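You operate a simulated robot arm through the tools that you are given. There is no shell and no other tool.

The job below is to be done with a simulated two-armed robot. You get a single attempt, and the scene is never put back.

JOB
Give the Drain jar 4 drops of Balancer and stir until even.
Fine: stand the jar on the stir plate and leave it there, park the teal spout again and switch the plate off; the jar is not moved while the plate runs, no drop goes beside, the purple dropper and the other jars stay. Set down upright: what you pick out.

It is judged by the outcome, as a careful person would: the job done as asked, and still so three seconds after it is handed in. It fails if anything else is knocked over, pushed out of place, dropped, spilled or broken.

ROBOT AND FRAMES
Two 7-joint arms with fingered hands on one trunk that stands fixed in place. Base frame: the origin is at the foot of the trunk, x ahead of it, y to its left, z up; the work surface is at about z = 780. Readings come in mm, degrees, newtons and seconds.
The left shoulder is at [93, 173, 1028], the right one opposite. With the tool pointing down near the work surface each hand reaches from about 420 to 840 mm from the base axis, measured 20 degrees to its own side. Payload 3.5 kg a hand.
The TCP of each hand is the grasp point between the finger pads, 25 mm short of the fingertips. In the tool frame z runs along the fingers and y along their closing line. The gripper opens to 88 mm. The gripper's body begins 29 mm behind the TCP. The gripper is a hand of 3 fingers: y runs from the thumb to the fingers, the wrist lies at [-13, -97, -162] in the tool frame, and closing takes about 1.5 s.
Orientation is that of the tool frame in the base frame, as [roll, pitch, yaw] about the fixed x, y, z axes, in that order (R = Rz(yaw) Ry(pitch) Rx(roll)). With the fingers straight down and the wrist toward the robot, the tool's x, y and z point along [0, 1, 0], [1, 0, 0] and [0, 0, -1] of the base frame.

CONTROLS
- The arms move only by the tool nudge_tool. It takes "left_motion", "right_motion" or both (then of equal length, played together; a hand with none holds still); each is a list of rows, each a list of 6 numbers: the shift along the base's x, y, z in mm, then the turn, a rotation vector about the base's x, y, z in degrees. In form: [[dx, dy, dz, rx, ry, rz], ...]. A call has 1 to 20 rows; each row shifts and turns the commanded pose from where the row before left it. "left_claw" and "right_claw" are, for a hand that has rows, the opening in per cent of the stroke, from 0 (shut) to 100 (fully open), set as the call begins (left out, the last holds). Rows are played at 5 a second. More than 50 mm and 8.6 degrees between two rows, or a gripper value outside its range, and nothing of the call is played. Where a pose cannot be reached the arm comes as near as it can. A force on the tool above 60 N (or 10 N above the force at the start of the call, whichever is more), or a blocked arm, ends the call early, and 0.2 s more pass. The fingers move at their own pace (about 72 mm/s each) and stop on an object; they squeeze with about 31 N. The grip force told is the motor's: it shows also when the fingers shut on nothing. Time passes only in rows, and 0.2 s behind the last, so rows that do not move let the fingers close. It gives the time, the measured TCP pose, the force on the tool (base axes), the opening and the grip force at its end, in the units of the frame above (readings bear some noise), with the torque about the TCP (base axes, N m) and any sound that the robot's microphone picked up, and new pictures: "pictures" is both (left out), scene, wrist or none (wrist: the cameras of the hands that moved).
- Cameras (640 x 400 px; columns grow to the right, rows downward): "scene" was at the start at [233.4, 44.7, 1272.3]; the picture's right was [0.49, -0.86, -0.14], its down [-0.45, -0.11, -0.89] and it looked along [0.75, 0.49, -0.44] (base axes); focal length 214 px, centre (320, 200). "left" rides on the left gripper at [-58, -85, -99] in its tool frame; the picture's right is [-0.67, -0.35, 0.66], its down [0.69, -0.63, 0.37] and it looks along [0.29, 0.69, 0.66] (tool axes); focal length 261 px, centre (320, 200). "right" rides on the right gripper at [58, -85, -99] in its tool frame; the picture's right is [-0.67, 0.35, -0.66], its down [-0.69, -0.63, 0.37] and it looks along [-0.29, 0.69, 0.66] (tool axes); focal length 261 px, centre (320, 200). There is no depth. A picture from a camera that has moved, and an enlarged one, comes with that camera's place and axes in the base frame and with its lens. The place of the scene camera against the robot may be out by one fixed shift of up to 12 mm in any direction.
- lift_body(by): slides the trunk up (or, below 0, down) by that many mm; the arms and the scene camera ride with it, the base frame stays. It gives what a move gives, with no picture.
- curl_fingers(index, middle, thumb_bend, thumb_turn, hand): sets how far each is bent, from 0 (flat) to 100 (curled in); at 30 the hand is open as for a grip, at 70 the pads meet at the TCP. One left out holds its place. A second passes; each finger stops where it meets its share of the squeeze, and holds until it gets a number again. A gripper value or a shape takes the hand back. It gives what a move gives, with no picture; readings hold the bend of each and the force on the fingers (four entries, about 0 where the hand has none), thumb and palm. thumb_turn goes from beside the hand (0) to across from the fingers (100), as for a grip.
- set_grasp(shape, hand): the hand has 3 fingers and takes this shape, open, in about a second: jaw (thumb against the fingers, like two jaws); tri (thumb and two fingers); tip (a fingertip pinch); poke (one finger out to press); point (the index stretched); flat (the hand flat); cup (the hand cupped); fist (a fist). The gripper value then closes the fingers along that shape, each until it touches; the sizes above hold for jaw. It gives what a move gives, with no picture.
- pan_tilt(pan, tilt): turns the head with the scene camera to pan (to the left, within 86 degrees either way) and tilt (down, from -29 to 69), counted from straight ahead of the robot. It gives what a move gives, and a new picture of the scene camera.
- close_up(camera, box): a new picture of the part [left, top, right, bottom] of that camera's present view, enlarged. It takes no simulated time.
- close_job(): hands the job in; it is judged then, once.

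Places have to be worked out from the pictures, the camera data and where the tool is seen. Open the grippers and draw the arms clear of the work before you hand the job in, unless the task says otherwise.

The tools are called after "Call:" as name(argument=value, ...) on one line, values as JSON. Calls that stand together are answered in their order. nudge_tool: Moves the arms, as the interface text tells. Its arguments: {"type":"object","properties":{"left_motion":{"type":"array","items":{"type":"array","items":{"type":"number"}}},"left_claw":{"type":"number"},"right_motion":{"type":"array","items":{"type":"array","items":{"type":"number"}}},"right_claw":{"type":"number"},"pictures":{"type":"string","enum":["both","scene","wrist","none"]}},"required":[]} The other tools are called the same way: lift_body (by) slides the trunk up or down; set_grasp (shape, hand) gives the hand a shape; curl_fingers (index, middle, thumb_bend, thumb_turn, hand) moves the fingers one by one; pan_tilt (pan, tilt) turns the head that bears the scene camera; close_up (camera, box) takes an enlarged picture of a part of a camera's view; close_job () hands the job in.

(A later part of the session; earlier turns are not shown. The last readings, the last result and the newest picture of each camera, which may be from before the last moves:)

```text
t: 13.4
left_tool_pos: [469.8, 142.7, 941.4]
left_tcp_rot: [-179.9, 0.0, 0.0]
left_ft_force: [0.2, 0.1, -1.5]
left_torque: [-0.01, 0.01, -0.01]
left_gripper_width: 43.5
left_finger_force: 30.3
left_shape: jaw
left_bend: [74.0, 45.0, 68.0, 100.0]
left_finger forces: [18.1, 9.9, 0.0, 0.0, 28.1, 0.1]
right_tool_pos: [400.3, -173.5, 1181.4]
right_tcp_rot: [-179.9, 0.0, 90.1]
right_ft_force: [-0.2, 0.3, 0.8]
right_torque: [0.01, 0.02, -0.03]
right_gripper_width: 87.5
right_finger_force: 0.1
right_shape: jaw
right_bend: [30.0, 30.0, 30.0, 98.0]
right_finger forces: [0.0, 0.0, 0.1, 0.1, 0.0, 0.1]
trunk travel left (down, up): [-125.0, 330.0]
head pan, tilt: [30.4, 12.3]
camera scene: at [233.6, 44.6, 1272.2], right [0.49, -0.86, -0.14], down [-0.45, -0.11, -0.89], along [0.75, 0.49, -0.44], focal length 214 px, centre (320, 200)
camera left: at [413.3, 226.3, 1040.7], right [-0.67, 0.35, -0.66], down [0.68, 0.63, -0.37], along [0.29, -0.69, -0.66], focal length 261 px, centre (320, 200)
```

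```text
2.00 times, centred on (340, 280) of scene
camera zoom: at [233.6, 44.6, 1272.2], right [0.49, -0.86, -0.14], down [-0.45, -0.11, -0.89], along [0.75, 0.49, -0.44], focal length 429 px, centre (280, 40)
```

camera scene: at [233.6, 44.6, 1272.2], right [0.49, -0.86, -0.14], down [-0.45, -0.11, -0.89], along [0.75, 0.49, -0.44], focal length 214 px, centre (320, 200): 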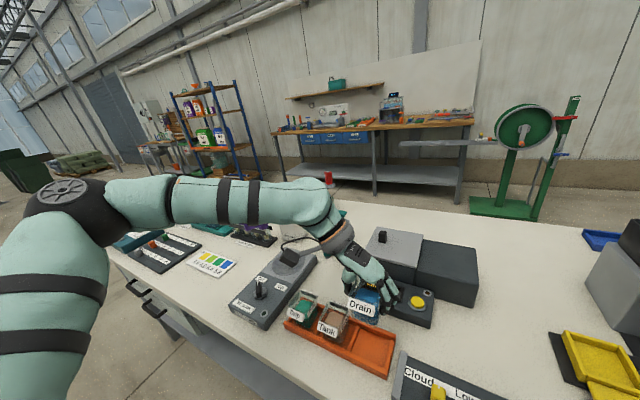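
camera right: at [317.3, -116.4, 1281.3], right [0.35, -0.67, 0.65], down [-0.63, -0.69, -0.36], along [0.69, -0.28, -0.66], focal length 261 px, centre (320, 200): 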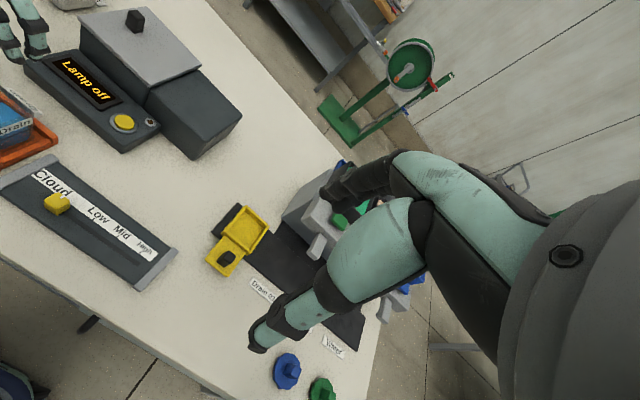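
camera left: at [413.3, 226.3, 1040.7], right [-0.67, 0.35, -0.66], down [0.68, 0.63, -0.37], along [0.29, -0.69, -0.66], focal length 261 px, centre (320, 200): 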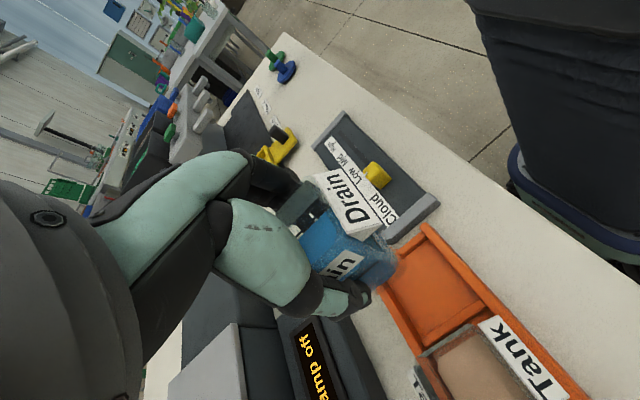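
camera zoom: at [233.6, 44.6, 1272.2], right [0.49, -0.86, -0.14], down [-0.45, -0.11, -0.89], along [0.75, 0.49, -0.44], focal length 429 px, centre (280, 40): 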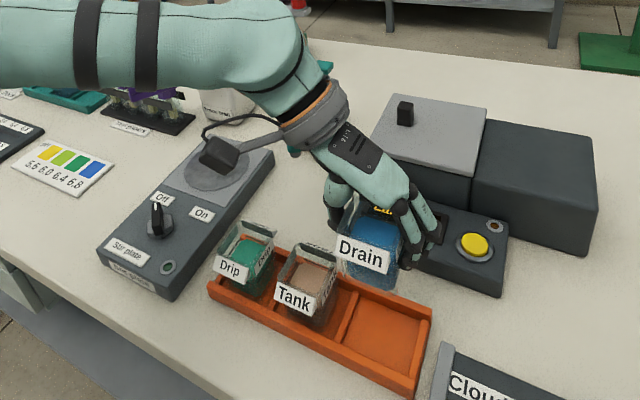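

The jar is up at TCP z≈941, well above the others. I carry it left along y at constant x to y≈440, staying clear of the teal spout.

Call:
nudge_tool(left_motion=[[0, 5, 0, 0, 0, 0], [0, 10, 0, 0, 0, 0], [0, 16.5, 0, 0, 0, 0], [0, 16.5, 0, 0, 0, 0], [0, 16.5, 0, 0, 0, 0], [0, 16.5, 0, 0, 0, 0], [0, 16.5, 0, 0, 0, 0], [0, 16.5, 0, 0, 0, 0], [0, 16.5, 0, 0, 0, 0], [0, 16.5, 0, 0, 0, 0], [0, 16.5, 0, 0, 0, 0], [0, 16.5, 0, 0, 0, 0], [0, 16.5, 0, 0, 0, 0], [0, 16.5, 0, 0, 0, 0], [0, 16.5, 0, 0, 0, 0], [0, 16.5, 0, 0, 0, 0], [0, 16.5, 0, 0, 0, 0], [0, 16.5, 0, 0, 0, 0], [0, 12, 0, 0, 0, 0], [0, 6, 0, 0, 0, 0]], pictures="both")

```text
t: 17.6
left_tool_pos: [408.2, 361.0, 897.7]
left_tcp_rot: [-179.6, -0.3, 0.2]
left_ft_force: [0.2, -0.4, -0.6]
left_torque: [-0.02, 0.0, -0.01]
left_gripper_width: 43.7
left_finger_force: 31.5
left_shape: jaw
left_bend: [74.0, 46.0, 68.0, 100.0]
left_finger forces: [18.3, 10.1, 0.0, 0.0, 28.2, 0.0]
left hand out of reach, approached as far as the arm can: row 10, 11, 12, 13, 14, 15, 16, 17, 18, 19, 20
right_tool_pos: [400.8, -173.3, 1181.7]
right_tcp_rot: [-179.9, 0.0, 90.1]
right_ft_force: [0.6, 0.6, 0.3]
right_torque: [-0.03, -0.02, -0.01]
right_gripper_width: 87.5
right_finger_force: 0.1
right_shape: jaw
right_bend: [30.0, 30.0, 30.0, 98.0]
right_finger forces: [0.1, 0.0, 0.1, 0.1, 0.0, 0.0]
trunk travel left (down, up): [-125.0, 330.0]
head pan, tilt: [30.4, 12.3]
camera scene: at [233.5, 44.7, 1272.2], right [0.49, -0.86, -0.14], down [-0.45, -0.11, -0.89], along [0.75, 0.49, -0.44], focal length 214 px, centre (320, 200)
camera left: at [349.8, 444.0, 996.3], right [-0.67, 0.35, -0.66], down [0.69, 0.63, -0.36], along [0.29, -0.69, -0.66], focal length 261 px, centre (320, 200)
```

scene: 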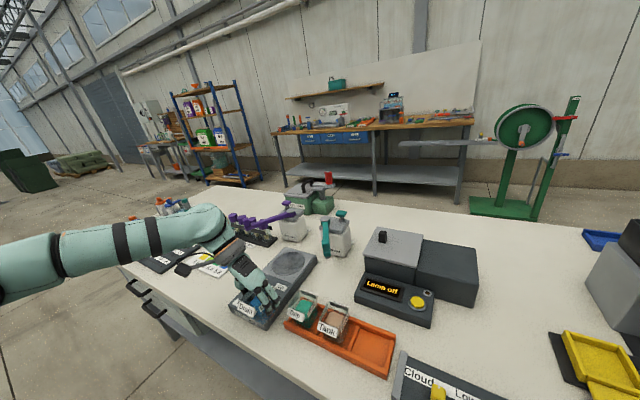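
left: 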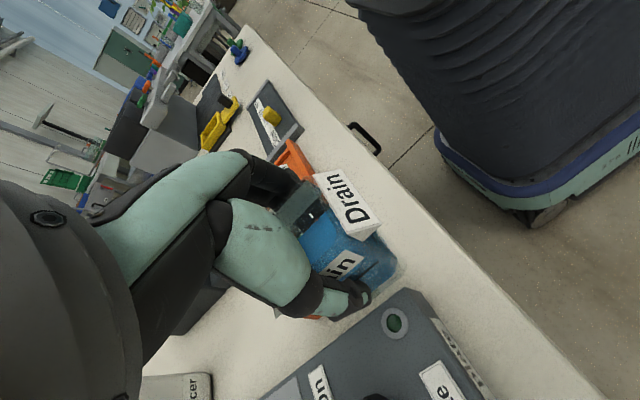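

The arm ran out of reach with this hand yaw (it stalled at (408, 361, 898), jar still held level). I first test with a small upward move how the command continues from here.

Call:
nudge_tool(left_motion=[[0, 0, 10, 0, 0, 0], [0, 0, 0, 0, 0, 0]], pictures="none")

```text
t: 18.2
left_tool_pos: [403.7, 357.5, 905.8]
left_tcp_rot: [-179.6, -0.2, 0.1]
left_ft_force: [1.9, -0.1, -0.9]
left_torque: [-0.01, 0.01, -0.01]
left_gripper_width: 43.7
left_finger_force: 31.1
left_shape: jaw
left_bend: [74.0, 46.0, 68.0, 100.0]
left_finger forces: [18.3, 9.9, 0.1, 0.0, 28.2, 0.0]
left hand out of reach, approached as far as the arm can: row 1
right_tool_pos: [401.2, -172.2, 1182.0]
right_tcp_rot: [-179.9, -0.1, 90.1]
right_ft_force: [0.1, -0.3, 0.5]
right_torque: [0.0, 0.02, -0.01]
right_gripper_width: 87.6
right_finger_force: 0.2
right_shape: jaw
right_bend: [30.0, 30.0, 30.0, 98.0]
right_finger forces: [0.0, 0.0, 0.0, 0.0, 0.0, 0.0]
trunk travel left (down, up): [-125.0, 330.0]
head pan, tilt: [30.4, 12.3]
```

The command persists beyond reach, so I bring it back along y to about 270 where yaw 0 was reachable; then I will turn the hand toward yaw 90, which suits the stir plate.

Call:
nudge_tool(left_motion=[[0, -17, 2, 0, 0, 0], [0, -17, 2, 0, 0, 0], [0, -17, 2, 0, 0, 0], [0, -17, 2, 0, 0, 0], [0, -17, 2, 0, 0, 0], [0, -17, 2, 0, 0, 0], [0, -17, 2, 0, 0, 0], [0, -17, 2, 0, 0, 0], [0, -17, 2, 0, 0, 0], [0, -17, 2, 0, 0, 0], [0, -10, 0, 0, 0, 0], [0, 0, 0, 0, 0, 0]], pictures="both")

```text
t: 20.8
left_tool_pos: [404.2, 179.7, 925.8]
left_tcp_rot: [180.0, 0.0, -0.1]
left_ft_force: [1.1, 0.4, -0.7]
left_torque: [-0.02, 0.01, 0.02]
left_gripper_width: 43.6
left_finger_force: 31.3
left_shape: jaw
left_bend: [74.0, 46.0, 68.0, 100.0]
left_finger forces: [18.2, 10.0, 0.1, 0.0, 28.2, 0.0]
right_tool_pos: [401.3, -173.0, 1181.8]
right_tcp_rot: [-179.8, 0.0, 90.2]
right_ft_force: [0.2, -0.8, 0.2]
right_torque: [-0.04, 0.01, 0.0]
right_gripper_width: 87.7
right_finger_force: 0.1
right_shape: jaw
right_bend: [30.0, 30.0, 30.0, 98.0]
right_finger forces: [0.1, 0.1, 0.0, 0.0, 0.0, 0.0]
trunk travel left (down, up): [-125.0, 330.0]
head pan, tilt: [30.4, 12.3]
camera scene: at [233.5, 44.7, 1272.2], right [0.49, -0.86, -0.14], down [-0.45, -0.11, -0.89], along [0.75, 0.49, -0.44], focal length 214 px, centre (320, 200)
camera left: at [347.2, 262.7, 1024.1], right [-0.67, 0.35, -0.66], down [0.69, 0.63, -0.37], along [0.29, -0.69, -0.66], focal length 261 px, centre (320, 200)
```

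scene: 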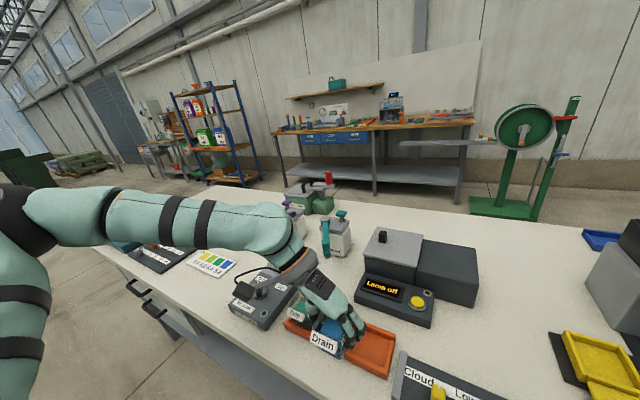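
left: 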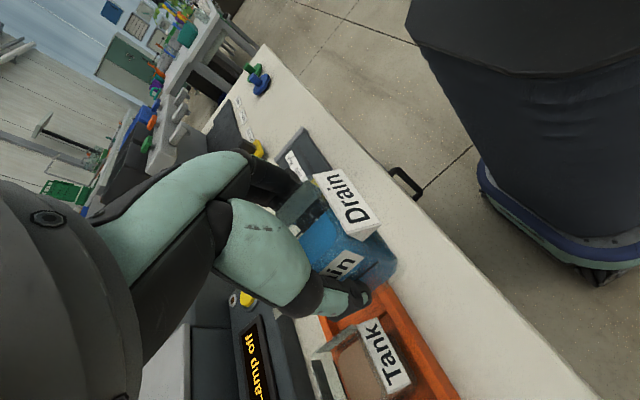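

The command restarts from the achieved pose (now (404, 180, 926)), good to know; nothing was touched. I raise the jar and swing left while turning the hand to yaw 90 gradually.

Call:
nudge_tool(left_motion=[[0, 0, 8, 0, 0, 0], [0, 0, 10, 0, 0, 0], [0, 0, 10, 0, 0, 0], [1, 6, 6, 0, 0, 3], [3, 12, 0, 0, 0, 6], [3, 12, 0, 0, 0, 6], [3, 12, 0, 0, 0, 6], [3, 12, 0, 0, 0, 6], [3, 12, 0, 0, 0, 6], [3, 12, 0, 0, 0, 6], [3, 12, 0, 0, 0, 6], [3, 12, 0, 0, 0, 6], [3, 12, 0, 0, 0, 6], [3, 12, 0, 0, 0, 6], [3, 12, 0, 0, 0, 6], [3, 12, 0, 0, 0, 6], [3, 12, 0, 0, 0, 6], [3, 12, 0, 0, 0, 6], [1, 6, 0, 0, 0, 3], [0, 0, 0, 0, 0, 0]], pictures="both")

```text
t: 25.0
left_tool_pos: [448.6, 357.2, 958.1]
left_tcp_rot: [-180.0, 0.0, 90.1]
left_ft_force: [0.8, -0.5, -1.0]
left_torque: [0.02, 0.02, -0.02]
left_gripper_width: 43.5
left_finger_force: 30.8
left_shape: jaw
left_bend: [74.0, 46.0, 68.0, 100.0]
left_finger forces: [18.4, 10.0, 0.0, 0.0, 28.2, 0.0]
right_tool_pos: [401.1, -172.9, 1182.0]
right_tcp_rot: [-179.9, 0.1, 90.0]
right_ft_force: [0.5, 0.6, -0.4]
right_torque: [0.01, 0.02, 0.02]
right_gripper_width: 87.6
right_finger_force: 0.2
right_shape: jaw
right_bend: [30.0, 30.0, 30.0, 98.0]
right_finger forces: [0.0, 0.0, 0.0, 0.0, 0.0, 0.0]
trunk travel left (down, up): [-125.0, 330.0]
head pan, tilt: [30.4, 12.3]
camera scene: at [233.5, 44.7, 1272.2], right [0.49, -0.86, -0.14], down [-0.45, -0.11, -0.89], along [0.75, 0.49, -0.44], focal length 214 px, centre (320, 200)
camera left: at [365.5, 298.9, 1057.0], right [-0.35, -0.67, -0.66], down [-0.63, 0.68, -0.37], along [0.69, 0.29, -0.66], focal length 261 px, centre (320, 200)
```

scene: 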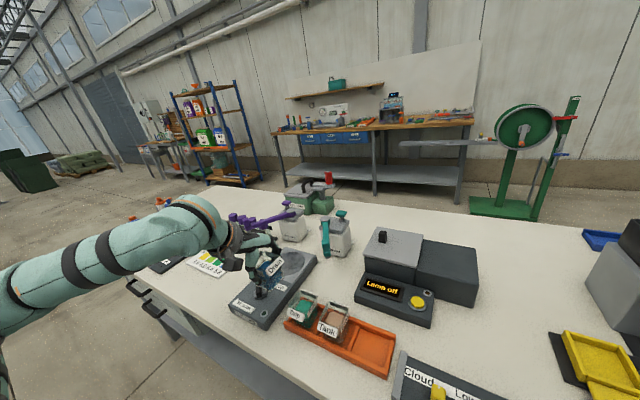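
left: 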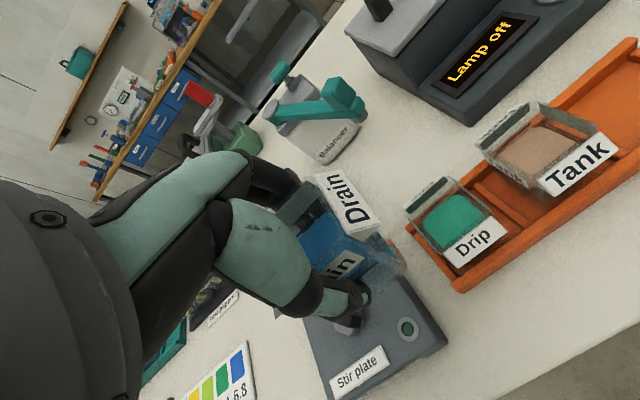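

Everything is fine: jar held, yaw 90. I move on to hover above the stir-plate disc near (580, 440).

Call:
nudge_tool(left_motion=[[4, 3, 0, 0, 0, 0], [9, 6, 0, 0, 0, 0], [13, 8, 0, 0, 0, 0], [13, 8, 0, 0, 0, 0], [13, 8, 0, 0, 0, 0], [13, 8, 0, 0, 0, 0], [13, 8, 0, 0, 0, 0], [13, 8, 0, 0, 0, 0], [13, 8, 0, 0, 0, 0], [13, 8, 0, 0, 0, 0], [8, 6, 0, 0, 0, 0], [5, 4, 0, 0, 0, 0], [1.4, 0, 0, 0, 0, 0], [0, 0, 0, 0, 0, 0]], pictures="both")

Call:
close_up(camera="scene", box=[220, 190, 380, 330])

Call:
close_up(camera="left", box=[200, 40, 520, 360])

```text
t: 28.0
left_tool_pos: [580.4, 441.1, 958.4]
left_tcp_rot: [180.0, 0.1, 90.0]
left_ft_force: [-0.5, 0.8, -1.1]
left_torque: [-0.02, -0.03, 0.08]
left_gripper_width: 43.5
left_finger_force: 31.1
left_shape: jaw
left_bend: [74.0, 46.0, 68.0, 100.0]
left_finger forces: [18.1, 10.0, 0.0, 0.1, 28.3, 0.0]
right_tool_pos: [401.7, -172.8, 1180.5]
right_tcp_rot: [-179.8, 0.1, 90.1]
right_ft_force: [0.0, -0.3, 0.2]
right_torque: [0.0, 0.01, 0.0]
right_gripper_width: 87.4
right_finger_force: 0.0
right_shape: jaw
right_bend: [30.0, 30.0, 30.0, 98.0]
right_finger forces: [0.1, 0.1, 0.0, 0.1, 0.0, 0.0]
trunk travel left (down, up): [-125.0, 330.0]
head pan, tilt: [30.4, 12.3]
camera scene: at [233.6, 44.7, 1272.2], right [0.49, -0.86, -0.14], down [-0.45, -0.11, -0.89], along [0.75, 0.49, -0.44], focal length 214 px, centre (320, 200)
camera left: at [497.1, 383.3, 1057.4], right [-0.35, -0.67, -0.66], down [-0.63, 0.69, -0.37], along [0.69, 0.29, -0.66], focal length 261 px, centre (320, 200)
```

scene: 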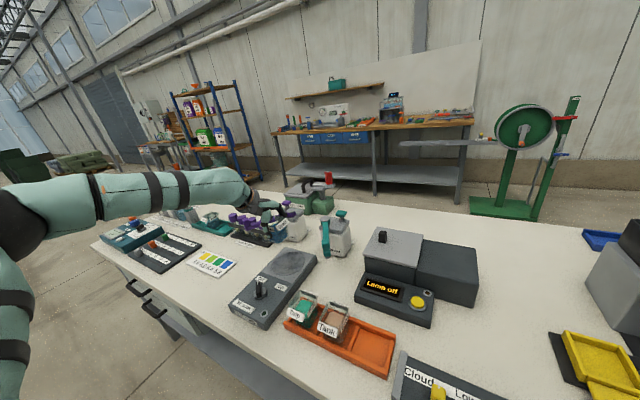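
left: 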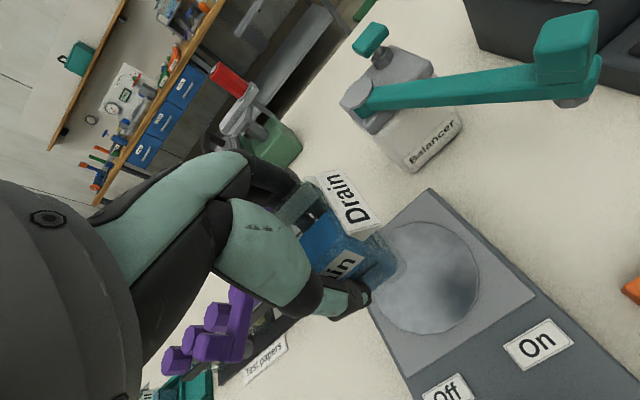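

```text
2.86 times, centred on (300, 260) of scene
camera zoom: at [233.6, 44.7, 1272.2], right [0.49, -0.86, -0.14], down [-0.45, -0.11, -0.89], along [0.75, 0.49, -0.44], focal length 613 px, centre (377, 29)
```

zoom: 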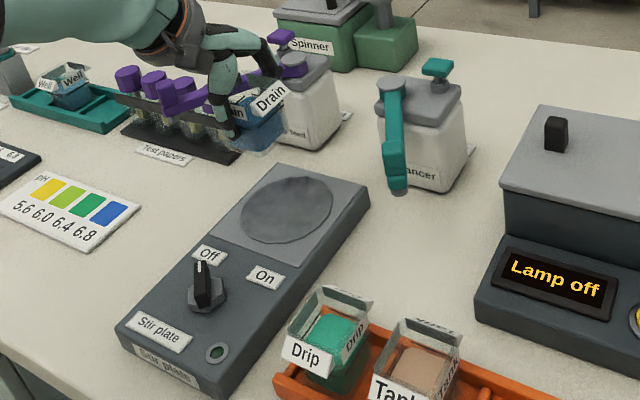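

```text
1.25 times, centred on (360, 200) of left
camera zoom: at [497.1, 383.3, 1057.4], right [-0.35, -0.67, -0.66], down [-0.63, 0.69, -0.37], along [0.69, 0.29, -0.66], focal length 326 px, centre (270, 200)
```

zoom: 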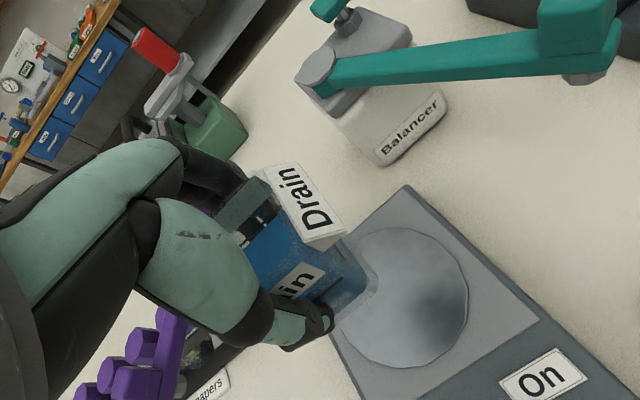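

The disc is confirmed at about (580, 438) and the nozzle bottom at about z 877, so clearance over the jar matters. I enlarge the held jar to measure its height against the known TCP.

Call:
close_up(camera="scene", box=[255, 195, 305, 245])

Call:
close_up(camera="left", box=[260, 150, 420, 330])

Call:
close_up(camera="scene", box=[310, 200, 370, 260])

Call:
close_up(camera="scene", box=[285, 280, 345, 340])

```text
8.00 times, centred on (280, 220) of scene
camera zoom: at [233.6, 44.7, 1272.2], right [0.49, -0.86, -0.14], down [-0.45, -0.11, -0.89], along [0.75, 0.49, -0.44], focal length 1716 px, centre (640, 40)
```

zoom: 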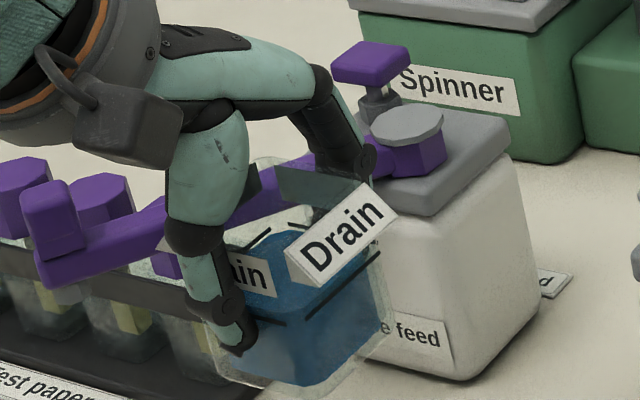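

```text
2.22 times, centred on (340, 240) of left
camera zoom: at [497.1, 383.3, 1057.4], right [-0.35, -0.67, -0.66], down [-0.63, 0.69, -0.37], along [0.69, 0.29, -0.66], focal length 579 px, centre (276, 111)
```

zoom: 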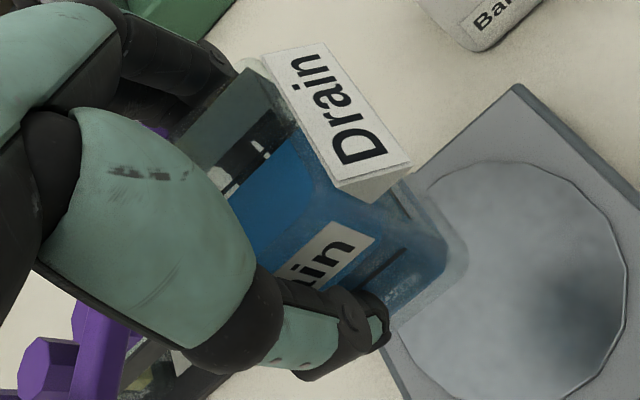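

```text
6.67 times, centred on (340, 230) of scene
camera zoom: at [233.6, 44.7, 1272.2], right [0.49, -0.86, -0.14], down [-0.45, -0.11, -0.89], along [0.75, 0.49, -0.44], focal length 1430 px, centre (187, 0)
```

zoom: 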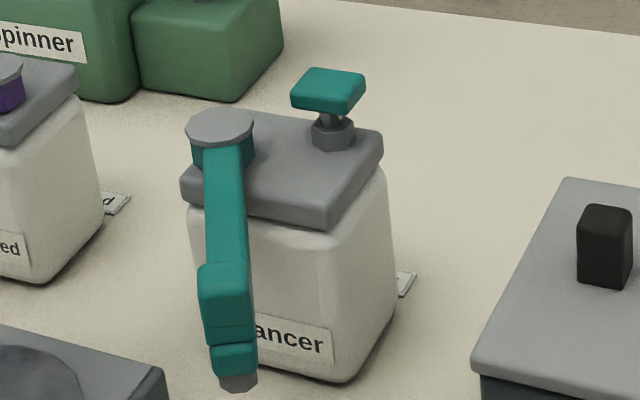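

```text
6.67 times, centred on (315, 310) of scene
camera zoom: at [233.6, 44.7, 1272.2], right [0.49, -0.86, -0.14], down [-0.45, -0.11, -0.89], along [0.75, 0.49, -0.44], focal length 1430 px, centre (353, -533)
```

zoom: 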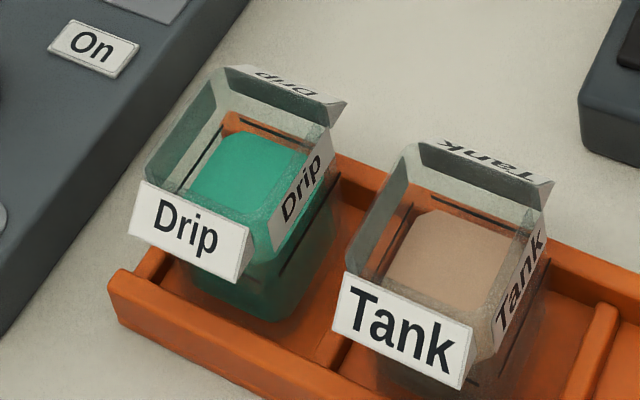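

The label plates slope outward from the rim, so nothing rises above it, and the jar bottom is about 41 mm below the TCP. I shift 3 mm in y and lower toward the disc, stopping well short of contact.

Call:
nudge_tool(left_motion=[[0, -1, -4, 0, 0, 0], [0, -1, -8, 0, 0, 0], [0, -1, -10, 0, 0, 0], [0, 0, -10, 0, 0, 0], [0, 0, -10, 0, 0, 0], [0, 0, -10, 0, 0, 0], [0, 0, -10, 0, 0, 0], [0, 0, -8, 0, 0, 0], [0, 0, -4, 0, 0, 0], [0, 0, -2, 0, 0, 0], [0, 0, 0, 0, 0, 0]], pictures="both")

Call:
close_up(camera="scene", box=[240, 210, 330, 300])

Call:
close_up(camera="left", box=[260, 150, 500, 350])

```text
t: 30.4
left_tool_pos: [580.2, 439.2, 882.1]
left_tcp_rot: [-180.0, 0.1, 90.0]
left_ft_force: [0.3, 0.9, -1.3]
left_torque: [0.02, -0.02, 0.02]
left_gripper_width: 43.1
left_finger_force: 31.0
left_shape: jaw
left_bend: [74.0, 46.0, 68.0, 100.0]
left_finger forces: [18.2, 10.0, 0.0, 0.1, 28.2, 0.0]
right_tool_pos: [401.3, -172.4, 1181.5]
right_tcp_rot: [-179.9, 0.0, 90.1]
right_ft_force: [0.1, -0.2, -0.7]
right_torque: [0.02, 0.01, 0.0]
right_gripper_width: 87.7
right_finger_force: 0.0
right_shape: jaw
right_bend: [30.0, 30.0, 30.0, 98.0]
right_finger forces: [0.0, 0.0, 0.1, 0.1, 0.0, 0.1]
trunk travel left (down, up): [-125.0, 330.0]
head pan, tilt: [30.4, 12.3]
camera scene: at [233.6, 44.7, 1272.2], right [0.49, -0.86, -0.14], down [-0.45, -0.11, -0.89], along [0.75, 0.49, -0.44], focal length 214 px, centre (320, 200)
camera left: at [496.5, 380.4, 981.0], right [-0.35, -0.67, -0.66], down [-0.63, 0.68, -0.37], along [0.69, 0.29, -0.66], focal length 261 px, centre (320, 200)
```

scene: 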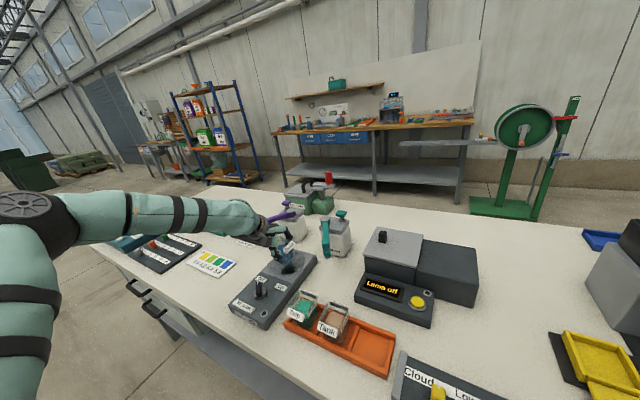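
left: 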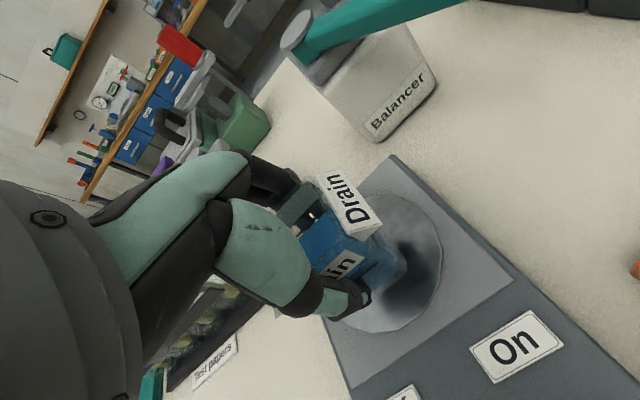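

```text
4.44 times, centred on (285, 255) of scene
camera zoom: at [233.6, 44.7, 1272.2], right [0.49, -0.86, -0.14], down [-0.45, -0.11, -0.89], along [0.75, 0.49, -0.44], focal length 953 px, centre (476, -44)
```

zoom: 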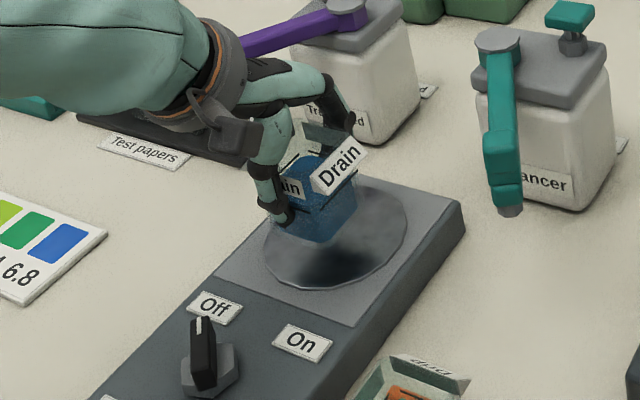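

```text
2.00 times, centred on (380, 250) of left
camera zoom: at [496.5, 380.4, 981.0], right [-0.35, -0.67, -0.66], down [-0.63, 0.68, -0.37], along [0.69, 0.29, -0.66], focal length 521 px, centre (200, 100)
```

zoom: 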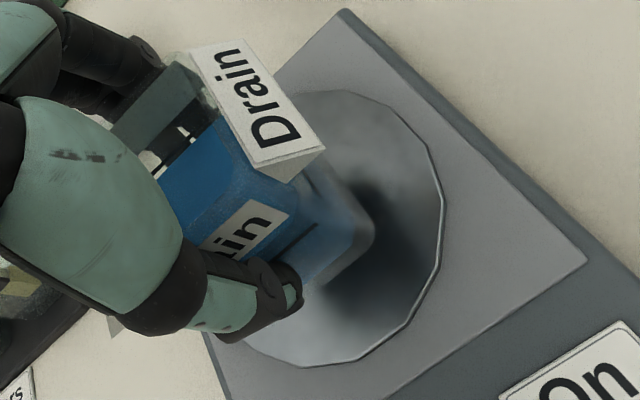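

The jar hovers about 20 mm above the disc, well centred. I continue down in small steps watching the force.

Call:
nudge_tool(left_motion=[[0, -1, -3, 0, 0, 0], [0, -1, -3, 0, 0, 0], [0, 0, -3, 0, 0, 0], [0, 0, -2, 0, 0, 0], [0, 0, 0, 0, 0, 0]], pictures="none")

Call:
close_up(camera="scene", box=[250, 225, 320, 295])

```text
t: 31.6
left_tool_pos: [581.5, 436.1, 870.2]
left_tcp_rot: [-180.0, 0.0, 90.1]
left_ft_force: [-0.1, 0.3, -1.0]
left_torque: [0.02, 0.02, 0.0]
left_gripper_width: 43.5
left_finger_force: 30.5
left_shape: jaw
left_bend: [74.0, 46.0, 68.0, 100.0]
left_finger forces: [18.2, 10.0, 0.0, 0.0, 28.2, 0.0]
right_tool_pos: [401.1, -173.0, 1181.6]
right_tcp_rot: [-180.0, 0.0, 90.2]
right_ft_force: [0.2, -0.6, 0.4]
right_torque: [0.03, 0.01, 0.01]
right_gripper_width: 87.5
right_finger_force: 0.1
right_shape: jaw
right_bend: [30.0, 30.0, 30.0, 98.0]
right_finger forces: [0.1, 0.1, 0.0, 0.0, 0.1, 0.0]
trunk travel left (down, up): [-125.0, 330.0]
head pan, tilt: [30.4, 12.3]
```

```text
5.71 times, centred on (285, 260) of scene
camera zoom: at [233.6, 44.7, 1272.2], right [0.49, -0.86, -0.14], down [-0.45, -0.11, -0.89], along [0.75, 0.49, -0.44], focal length 1226 px, centre (520, -143)
```

zoom: 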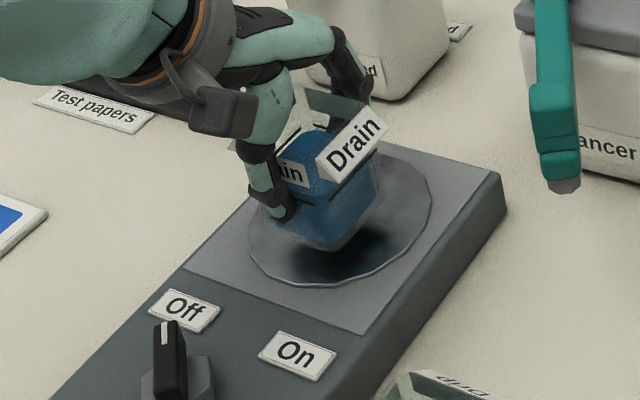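

No contact yet at TCP z 870; the bottom edge is still roughly 10 mm above its shadow. I lower another few millimetres.

Call:
nudge_tool(left_motion=[[0, 0, -2, 0, 0, 0], [0, 0, -2, 0, 0, 0], [0, 0, -1, 0, 0, 0], [0, 0, 0, 0, 0, 0]], pictures="none")

Call:
close_up(camera="scene", box=[260, 230, 310, 280])

```text
t: 32.6
left_tool_pos: [580.9, 436.9, 866.8]
left_tcp_rot: [180.0, 0.0, 90.1]
left_ft_force: [-0.2, 0.5, -0.9]
left_torque: [-0.01, 0.02, 0.03]
left_gripper_width: 43.4
left_finger_force: 31.0
left_shape: jaw
left_bend: [74.0, 46.0, 68.0, 100.0]
left_finger forces: [18.2, 10.0, 0.1, 0.0, 28.1, 0.0]
right_tool_pos: [401.1, -171.9, 1182.9]
right_tcp_rot: [180.0, 0.0, 90.1]
right_ft_force: [-0.5, -0.5, 0.7]
right_torque: [0.0, 0.0, 0.0]
right_gripper_width: 87.8
right_finger_force: 0.0
right_shape: jaw
right_bend: [30.0, 30.0, 30.0, 98.0]
right_finger forces: [0.0, 0.1, 0.0, 0.1, 0.1, 0.1]
trunk travel left (down, up): [-125.0, 330.0]
head pan, tilt: [30.4, 12.3]
```

```text
8.00 times, centred on (285, 255) of scene
camera zoom: at [233.6, 44.7, 1272.2], right [0.49, -0.86, -0.14], down [-0.45, -0.11, -0.89], along [0.75, 0.49, -0.44], focal length 1716 px, centre (600, -240)
```

zoom: 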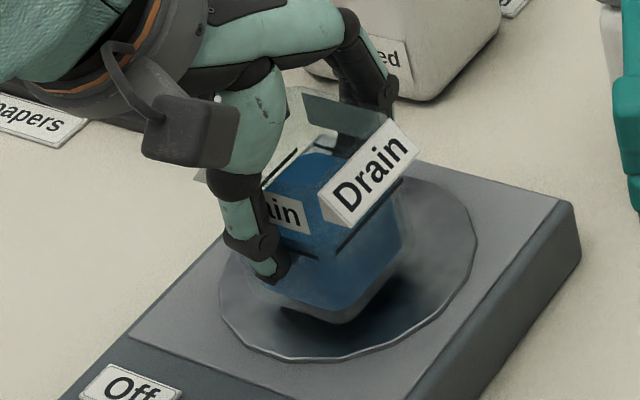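

Still hanging (−0.9 N). I keep lowering in 2 mm steps and read the force.

Call:
nudge_tool(left_motion=[[0, 0, -2, 0, 0, 0], [0, 0, -1.5, 0, 0, 0], [0, 0, 0, 0, 0, 0]], pictures="none")

```text
t: 33.4
left_tool_pos: [580.1, 436.3, 863.4]
left_tcp_rot: [180.0, 0.0, 90.1]
left_ft_force: [-0.1, -0.3, -0.9]
left_torque: [0.03, 0.03, 0.01]
left_gripper_width: 43.6
left_finger_force: 31.4
left_shape: jaw
left_bend: [74.0, 46.0, 68.0, 100.0]
left_finger forces: [18.3, 10.1, 0.1, 0.0, 28.2, 0.0]
right_tool_pos: [401.2, -172.8, 1182.2]
right_tcp_rot: [180.0, 0.0, 90.1]
right_ft_force: [0.3, 0.1, 0.4]
right_torque: [0.03, 0.01, 0.0]
right_gripper_width: 87.3
right_finger_force: 0.1
right_shape: jaw
right_bend: [30.0, 30.0, 30.0, 98.0]
right_finger forces: [0.0, 0.0, 0.1, 0.0, 0.0, 0.1]
trunk travel left (down, up): [-125.0, 330.0]
head pan, tilt: [30.4, 12.3]
```

No contact at 863. Another small lowering.

Call:
nudge_tool(left_motion=[[0, 0, -1.5, 0, 0, 0], [0, 0, -1.5, 0, 0, 0], [0, 0, 0, 0, 0, 0]], pictures="none")

Call:
close_up(camera="scene", box=[260, 230, 310, 280])

Call:
close_up(camera="left", box=[260, 150, 460, 350])

```text
t: 34.2
left_tool_pos: [580.8, 435.4, 861.0]
left_tcp_rot: [180.0, 0.0, 90.1]
left_ft_force: [-0.5, 0.9, 3.1]
left_torque: [0.04, -0.02, 0.02]
left_gripper_width: 43.3
left_finger_force: 30.7
left_shape: jaw
left_bend: [74.0, 46.0, 68.0, 100.0]
left_finger forces: [18.7, 10.2, 0.0, 0.1, 28.8, 0.0]
right_tool_pos: [400.2, -173.3, 1182.4]
right_tcp_rot: [180.0, 0.0, 90.1]
right_ft_force: [-0.5, 0.0, -0.3]
right_torque: [-0.02, -0.02, -0.01]
right_gripper_width: 87.5
right_finger_force: 0.0
right_shape: jaw
right_bend: [30.0, 30.0, 30.0, 98.0]
right_finger forces: [0.1, 0.0, 0.0, 0.1, 0.0, 0.1]
trunk travel left (down, up): [-125.0, 330.0]
head pan, tilt: [30.4, 12.3]
```

```text
8.00 times, centred on (285, 255) of scene
camera zoom: at [233.0, 44.5, 1272.4], right [0.49, -0.86, -0.14], down [-0.45, -0.11, -0.89], along [0.75, 0.49, -0.44], focal length 1716 px, centre (600, -240)
```

zoom: 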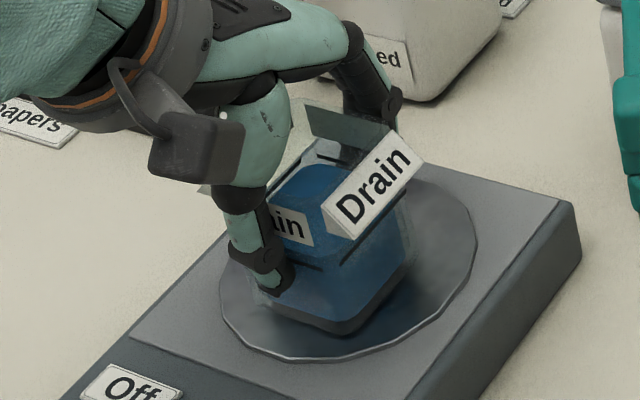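

```text
2.00 times, centred on (360, 250) of left
camera zoom: at [496.8, 377.6, 959.7], right [-0.35, -0.67, -0.66], down [-0.63, 0.69, -0.37], along [0.69, 0.29, -0.66], focal length 521 px, centre (240, 100)
```

zoom: 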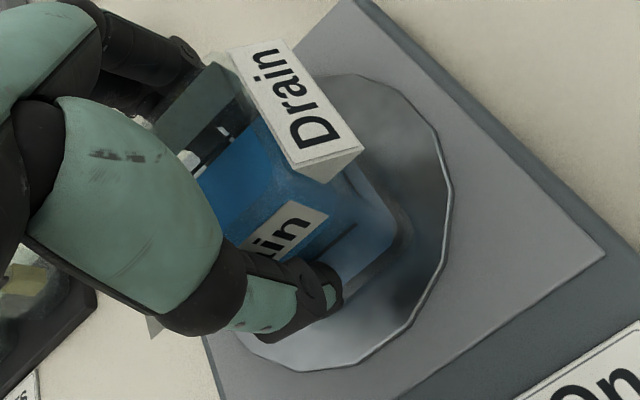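

Contact: the force rose to +3 N at TCP z 861, so the jar stands on the disc. I open the fingers moderately without moving the hand.

Call:
nudge_tool(left_motion=[[0, 0, 0, 0, 0, 0], [0, 0, 0, 0, 0, 0], [0, 0, 0, 0, 0, 0], [0, 0, 0, 0, 0, 0]], left_claw=80, pictures="both")

Call:
close_up(camera="scene", box=[260, 230, 310, 280])

Call:
close_up(camera="left", box=[260, 150, 460, 350])

```text
t: 35.2
left_tool_pos: [580.2, 435.8, 860.3]
left_tcp_rot: [180.0, -0.1, 90.0]
left_ft_force: [-0.1, 0.0, -0.1]
left_torque: [-0.02, 0.03, -0.01]
left_gripper_width: 70.1
left_finger_force: 0.1
left_shape: jaw
left_bend: [27.0, 34.0, 49.0, 99.0]
left_finger forces: [0.0, 0.1, 0.1, 0.0, 0.0, 0.0]
right_tool_pos: [401.5, -172.9, 1180.4]
right_tcp_rot: [-180.0, 0.1, 90.1]
right_ft_force: [-0.4, -0.1, -0.7]
right_torque: [0.05, 0.02, 0.02]
right_gripper_width: 87.5
right_finger_force: 0.0
right_shape: jaw
right_bend: [30.0, 30.0, 30.0, 98.0]
right_finger forces: [0.1, 0.0, 0.0, 0.0, 0.1, 0.0]
trunk travel left (down, up): [-125.0, 330.0]
head pan, tilt: [30.4, 12.3]
camera scene: at [233.6, 44.6, 1272.2], right [0.49, -0.86, -0.14], down [-0.45, -0.11, -0.89], along [0.75, 0.49, -0.44], focal length 214 px, centre (320, 200)
camera left: at [497.0, 377.7, 959.1], right [-0.35, -0.67, -0.66], down [-0.63, 0.69, -0.37], along [0.69, 0.29, -0.66], focal length 261 px, centre (320, 200)
```

scene: 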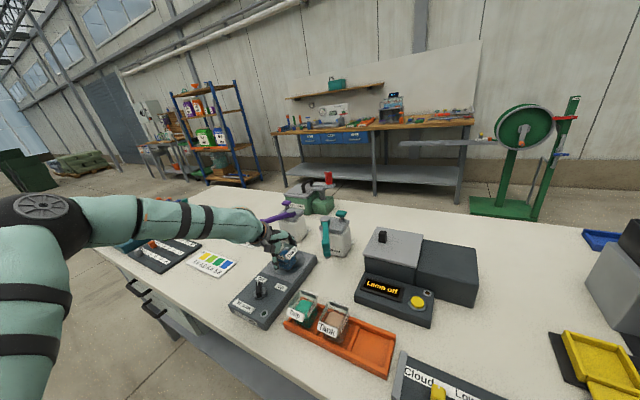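
left: 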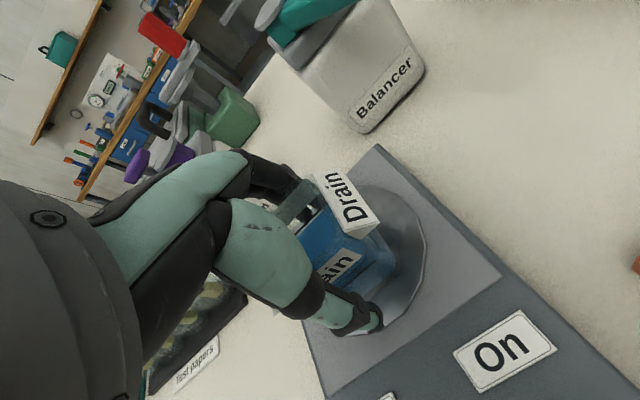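

```text
8.00 times, centred on (285, 255) of scene
camera zoom: at [233.6, 44.6, 1272.2], right [0.49, -0.86, -0.14], down [-0.45, -0.11, -0.89], along [0.75, 0.49, -0.44], focal length 1716 px, centre (600, -240)
```

zoom: 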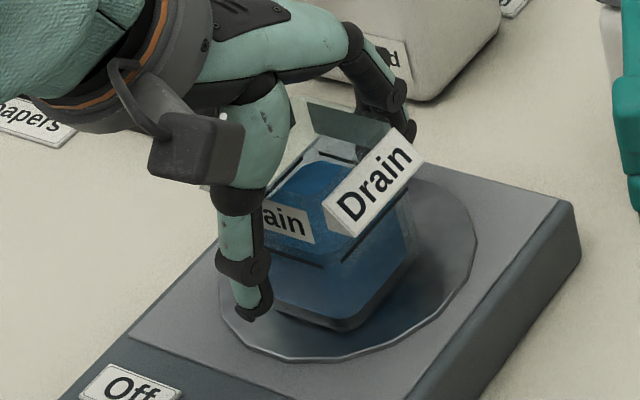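

```text
2.00 times, centred on (360, 250) of left
camera zoom: at [497.0, 377.7, 959.1], right [-0.35, -0.67, -0.66], down [-0.63, 0.69, -0.37], along [0.69, 0.29, -0.66], focal length 521 px, centre (240, 100)
```

zoom: 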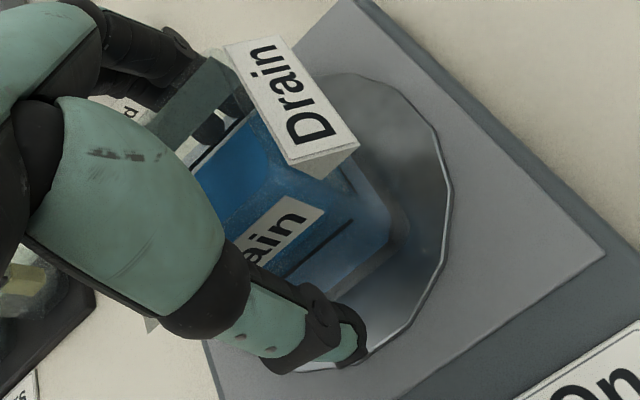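

The jar is free and stands on the disc. I raise the hand straight up, slowly at first.

Call:
nudge_tool(left_motion=[[0, 0, 4, 0, 0, 0], [0, 0, 8, 0, 0, 0], [0, 0, 10, 0, 0, 0], [0, 0, 12, 0, 0, 0], [0, 0, 14, 0, 0, 0], [0, 0, 16, 0, 0, 0], [0, 0, 16, 0, 0, 0], [0, 0, 20, 0, 0, 0], [0, 0, 20, 0, 0, 0], [0, 0, 15, 0, 0, 0], [0, 0, 10, 0, 0, 0], [0, 0, 0, 0, 0, 0]], pictures="both")

Call:
close_up(camera="scene", box=[230, 190, 370, 310])

Call:
close_up(camera="left", box=[320, 50, 640, 330])

```text
t: 37.8
left_tool_pos: [580.5, 436.3, 1005.2]
left_tcp_rot: [179.9, 0.0, 90.0]
left_ft_force: [-0.8, 0.3, -1.1]
left_torque: [-0.01, 0.01, -0.02]
left_gripper_width: 70.3
left_finger_force: 0.0
left_shape: jaw
left_bend: [27.0, 34.0, 49.0, 99.0]
left_finger forces: [0.1, 0.0, 0.0, 0.0, 0.0, 0.0]
right_tool_pos: [401.0, -171.6, 1180.4]
right_tcp_rot: [-179.9, 0.0, 90.0]
right_ft_force: [0.4, -0.1, 0.6]
right_torque: [0.0, -0.01, 0.0]
right_gripper_width: 87.5
right_finger_force: 0.1
right_shape: jaw
right_bend: [30.0, 30.0, 30.0, 98.0]
right_finger forces: [0.1, 0.0, 0.0, 0.0, 0.0, 0.1]
trunk travel left (down, up): [-125.0, 330.0]
head pan, tilt: [30.4, 12.3]
camera scene: at [233.5, 44.6, 1272.2], right [0.49, -0.86, -0.14], down [-0.45, -0.11, -0.89], along [0.75, 0.49, -0.44], focal length 214 px, centre (320, 200)
camera left: at [496.9, 377.7, 1104.1], right [-0.35, -0.67, -0.66], down [-0.63, 0.69, -0.37], along [0.69, 0.29, -0.66], focal length 261 px, centre (320, 200)
```

scene: 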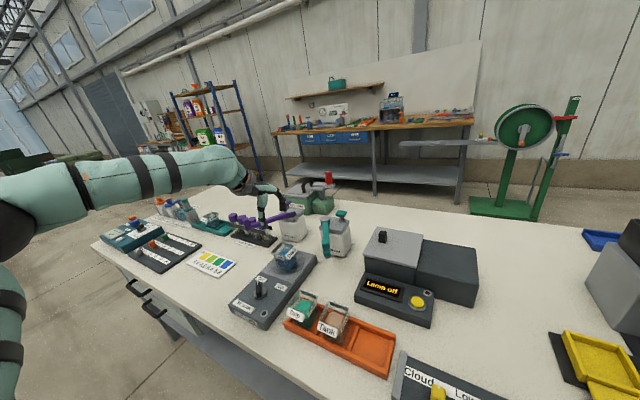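
left: 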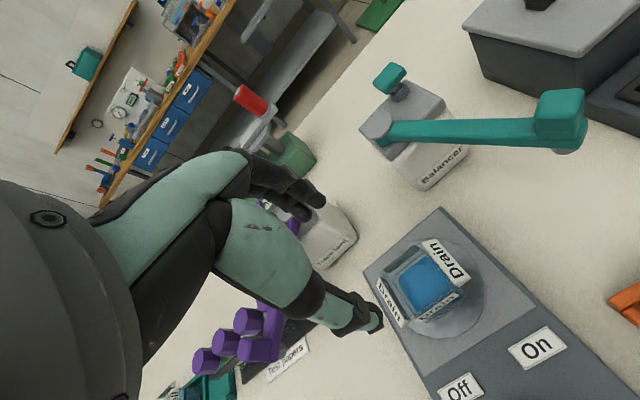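

```text
3.33 times, centred on (300, 250) of scene
camera zoom: at [233.5, 44.6, 1272.2], right [0.49, -0.86, -0.14], down [-0.45, -0.11, -0.89], along [0.75, 0.49, -0.44], focal length 715 px, centre (387, 33)
```

zoom: 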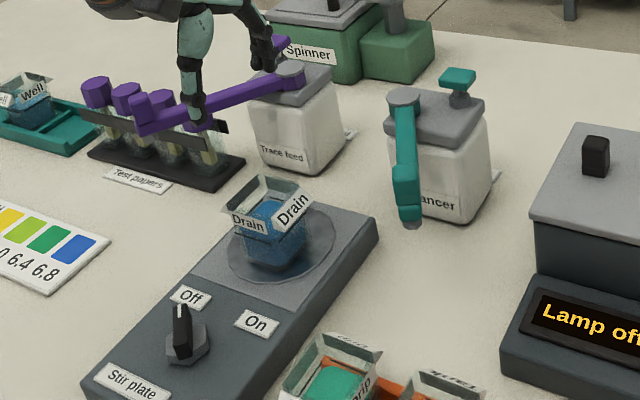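

```text
1.43 times, centred on (480, 190) of left
camera zoom: at [496.9, 377.7, 1104.1], right [-0.35, -0.67, -0.66], down [-0.63, 0.69, -0.37], along [0.69, 0.29, -0.66], focal length 372 px, centre (91, 214)
```

zoom: 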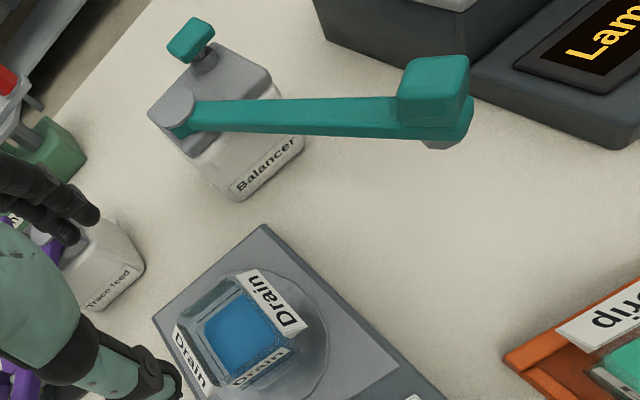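

The jar stands well on the disc, centre about (578, 437). The spout's handle block is at about (588, 288) with top z≈930. I close the fingers and move above the right-hand (−y) side of the block, so I can push the spout over the jar.

Call:
nudge_tool(left_motion=[[3, -17, 0, 0, 0, 0], [3, -20, 0, 0, 0, 0], [3, -20, 0, 0, 0, 0], [3, -20, 0, 0, 0, 0], [3, -20, 0, 0, 0, 0], [3, -20, 0, 0, 0, 0], [3, -20, 0, 0, 0, 0], [3, -20, 0, 0, 0, 0], [2, -20, 0, 0, 0, 0], [0, -12, 0, 0, 0, 0], [0, 0, 0, 0, 0, 0]], left_claw=0, pictures="both")

Call:
close_up(camera="scene", box=[260, 160, 420, 300])

Call:
close_up(camera="left", box=[200, 40, 520, 360])

```text
t: 40.2
left_tool_pos: [605.3, 249.5, 1005.3]
left_tcp_rot: [179.9, 0.2, 90.2]
left_ft_force: [0.1, 0.6, 0.1]
left_torque: [-0.02, -0.02, -0.01]
left_gripper_width: 0.0
left_finger_force: 30.4
left_shape: jaw
left_bend: [70.0, 70.0, 75.0, 100.0]
left_finger forces: [0.1, 0.1, 0.1, 0.1, 0.0, 0.1]
right_tool_pos: [400.0, -172.0, 1183.1]
right_tcp_rot: [-179.9, 0.0, 90.2]
right_ft_force: [0.1, 0.1, 0.0]
right_torque: [-0.01, 0.01, -0.03]
right_gripper_width: 87.5
right_finger_force: 0.1
right_shape: jaw
right_bend: [30.0, 30.0, 30.0, 98.0]
right_finger forces: [0.0, 0.1, 0.0, 0.0, 0.1, 0.1]
trunk travel left (down, up): [-125.0, 330.0]
head pan, tilt: [30.4, 12.3]
camera scene: at [233.4, 44.6, 1272.3], right [0.49, -0.86, -0.14], down [-0.45, -0.11, -0.89], along [0.75, 0.49, -0.44], focal length 214 px, centre (320, 200)
camera left: at [522.1, 190.2, 1104.7], right [-0.35, -0.67, -0.66], down [-0.63, 0.68, -0.37], along [0.69, 0.29, -0.66], focal length 261 px, centre (320, 200)
```

scene: 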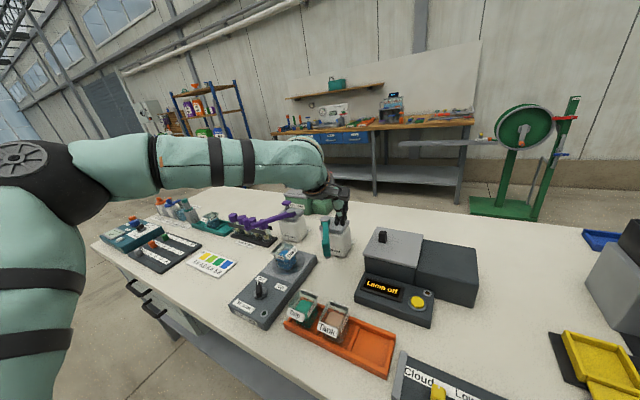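
left: 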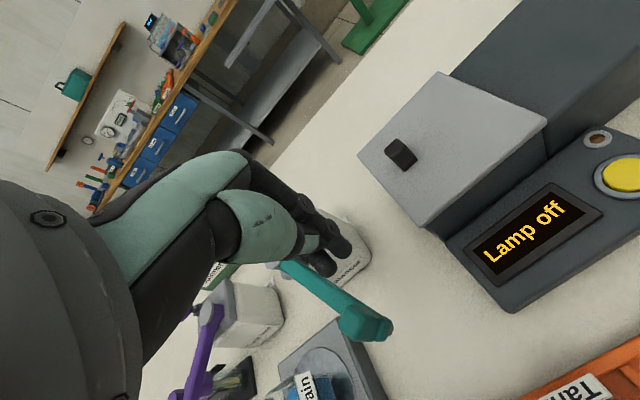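

```text
2.86 times, centred on (340, 230) of scene
camera zoom: at [233.4, 44.6, 1272.3], right [0.49, -0.86, -0.14], down [-0.45, -0.11, -0.89], along [0.75, 0.49, -0.44], focal length 613 px, centre (263, 114)
```

zoom: 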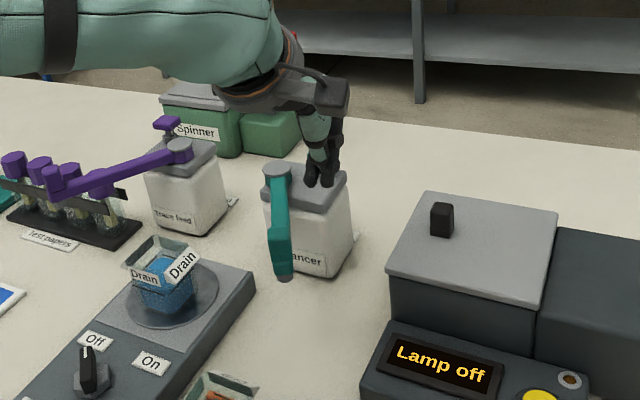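

```text
1.25 times, centred on (360, 200) of left
camera zoom: at [522.1, 190.2, 1104.7], right [-0.35, -0.67, -0.66], down [-0.63, 0.68, -0.37], along [0.69, 0.29, -0.66], focal length 326 px, centre (270, 200)
```

zoom: 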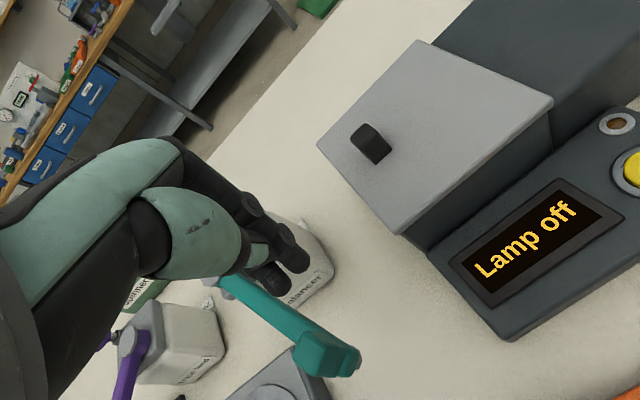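

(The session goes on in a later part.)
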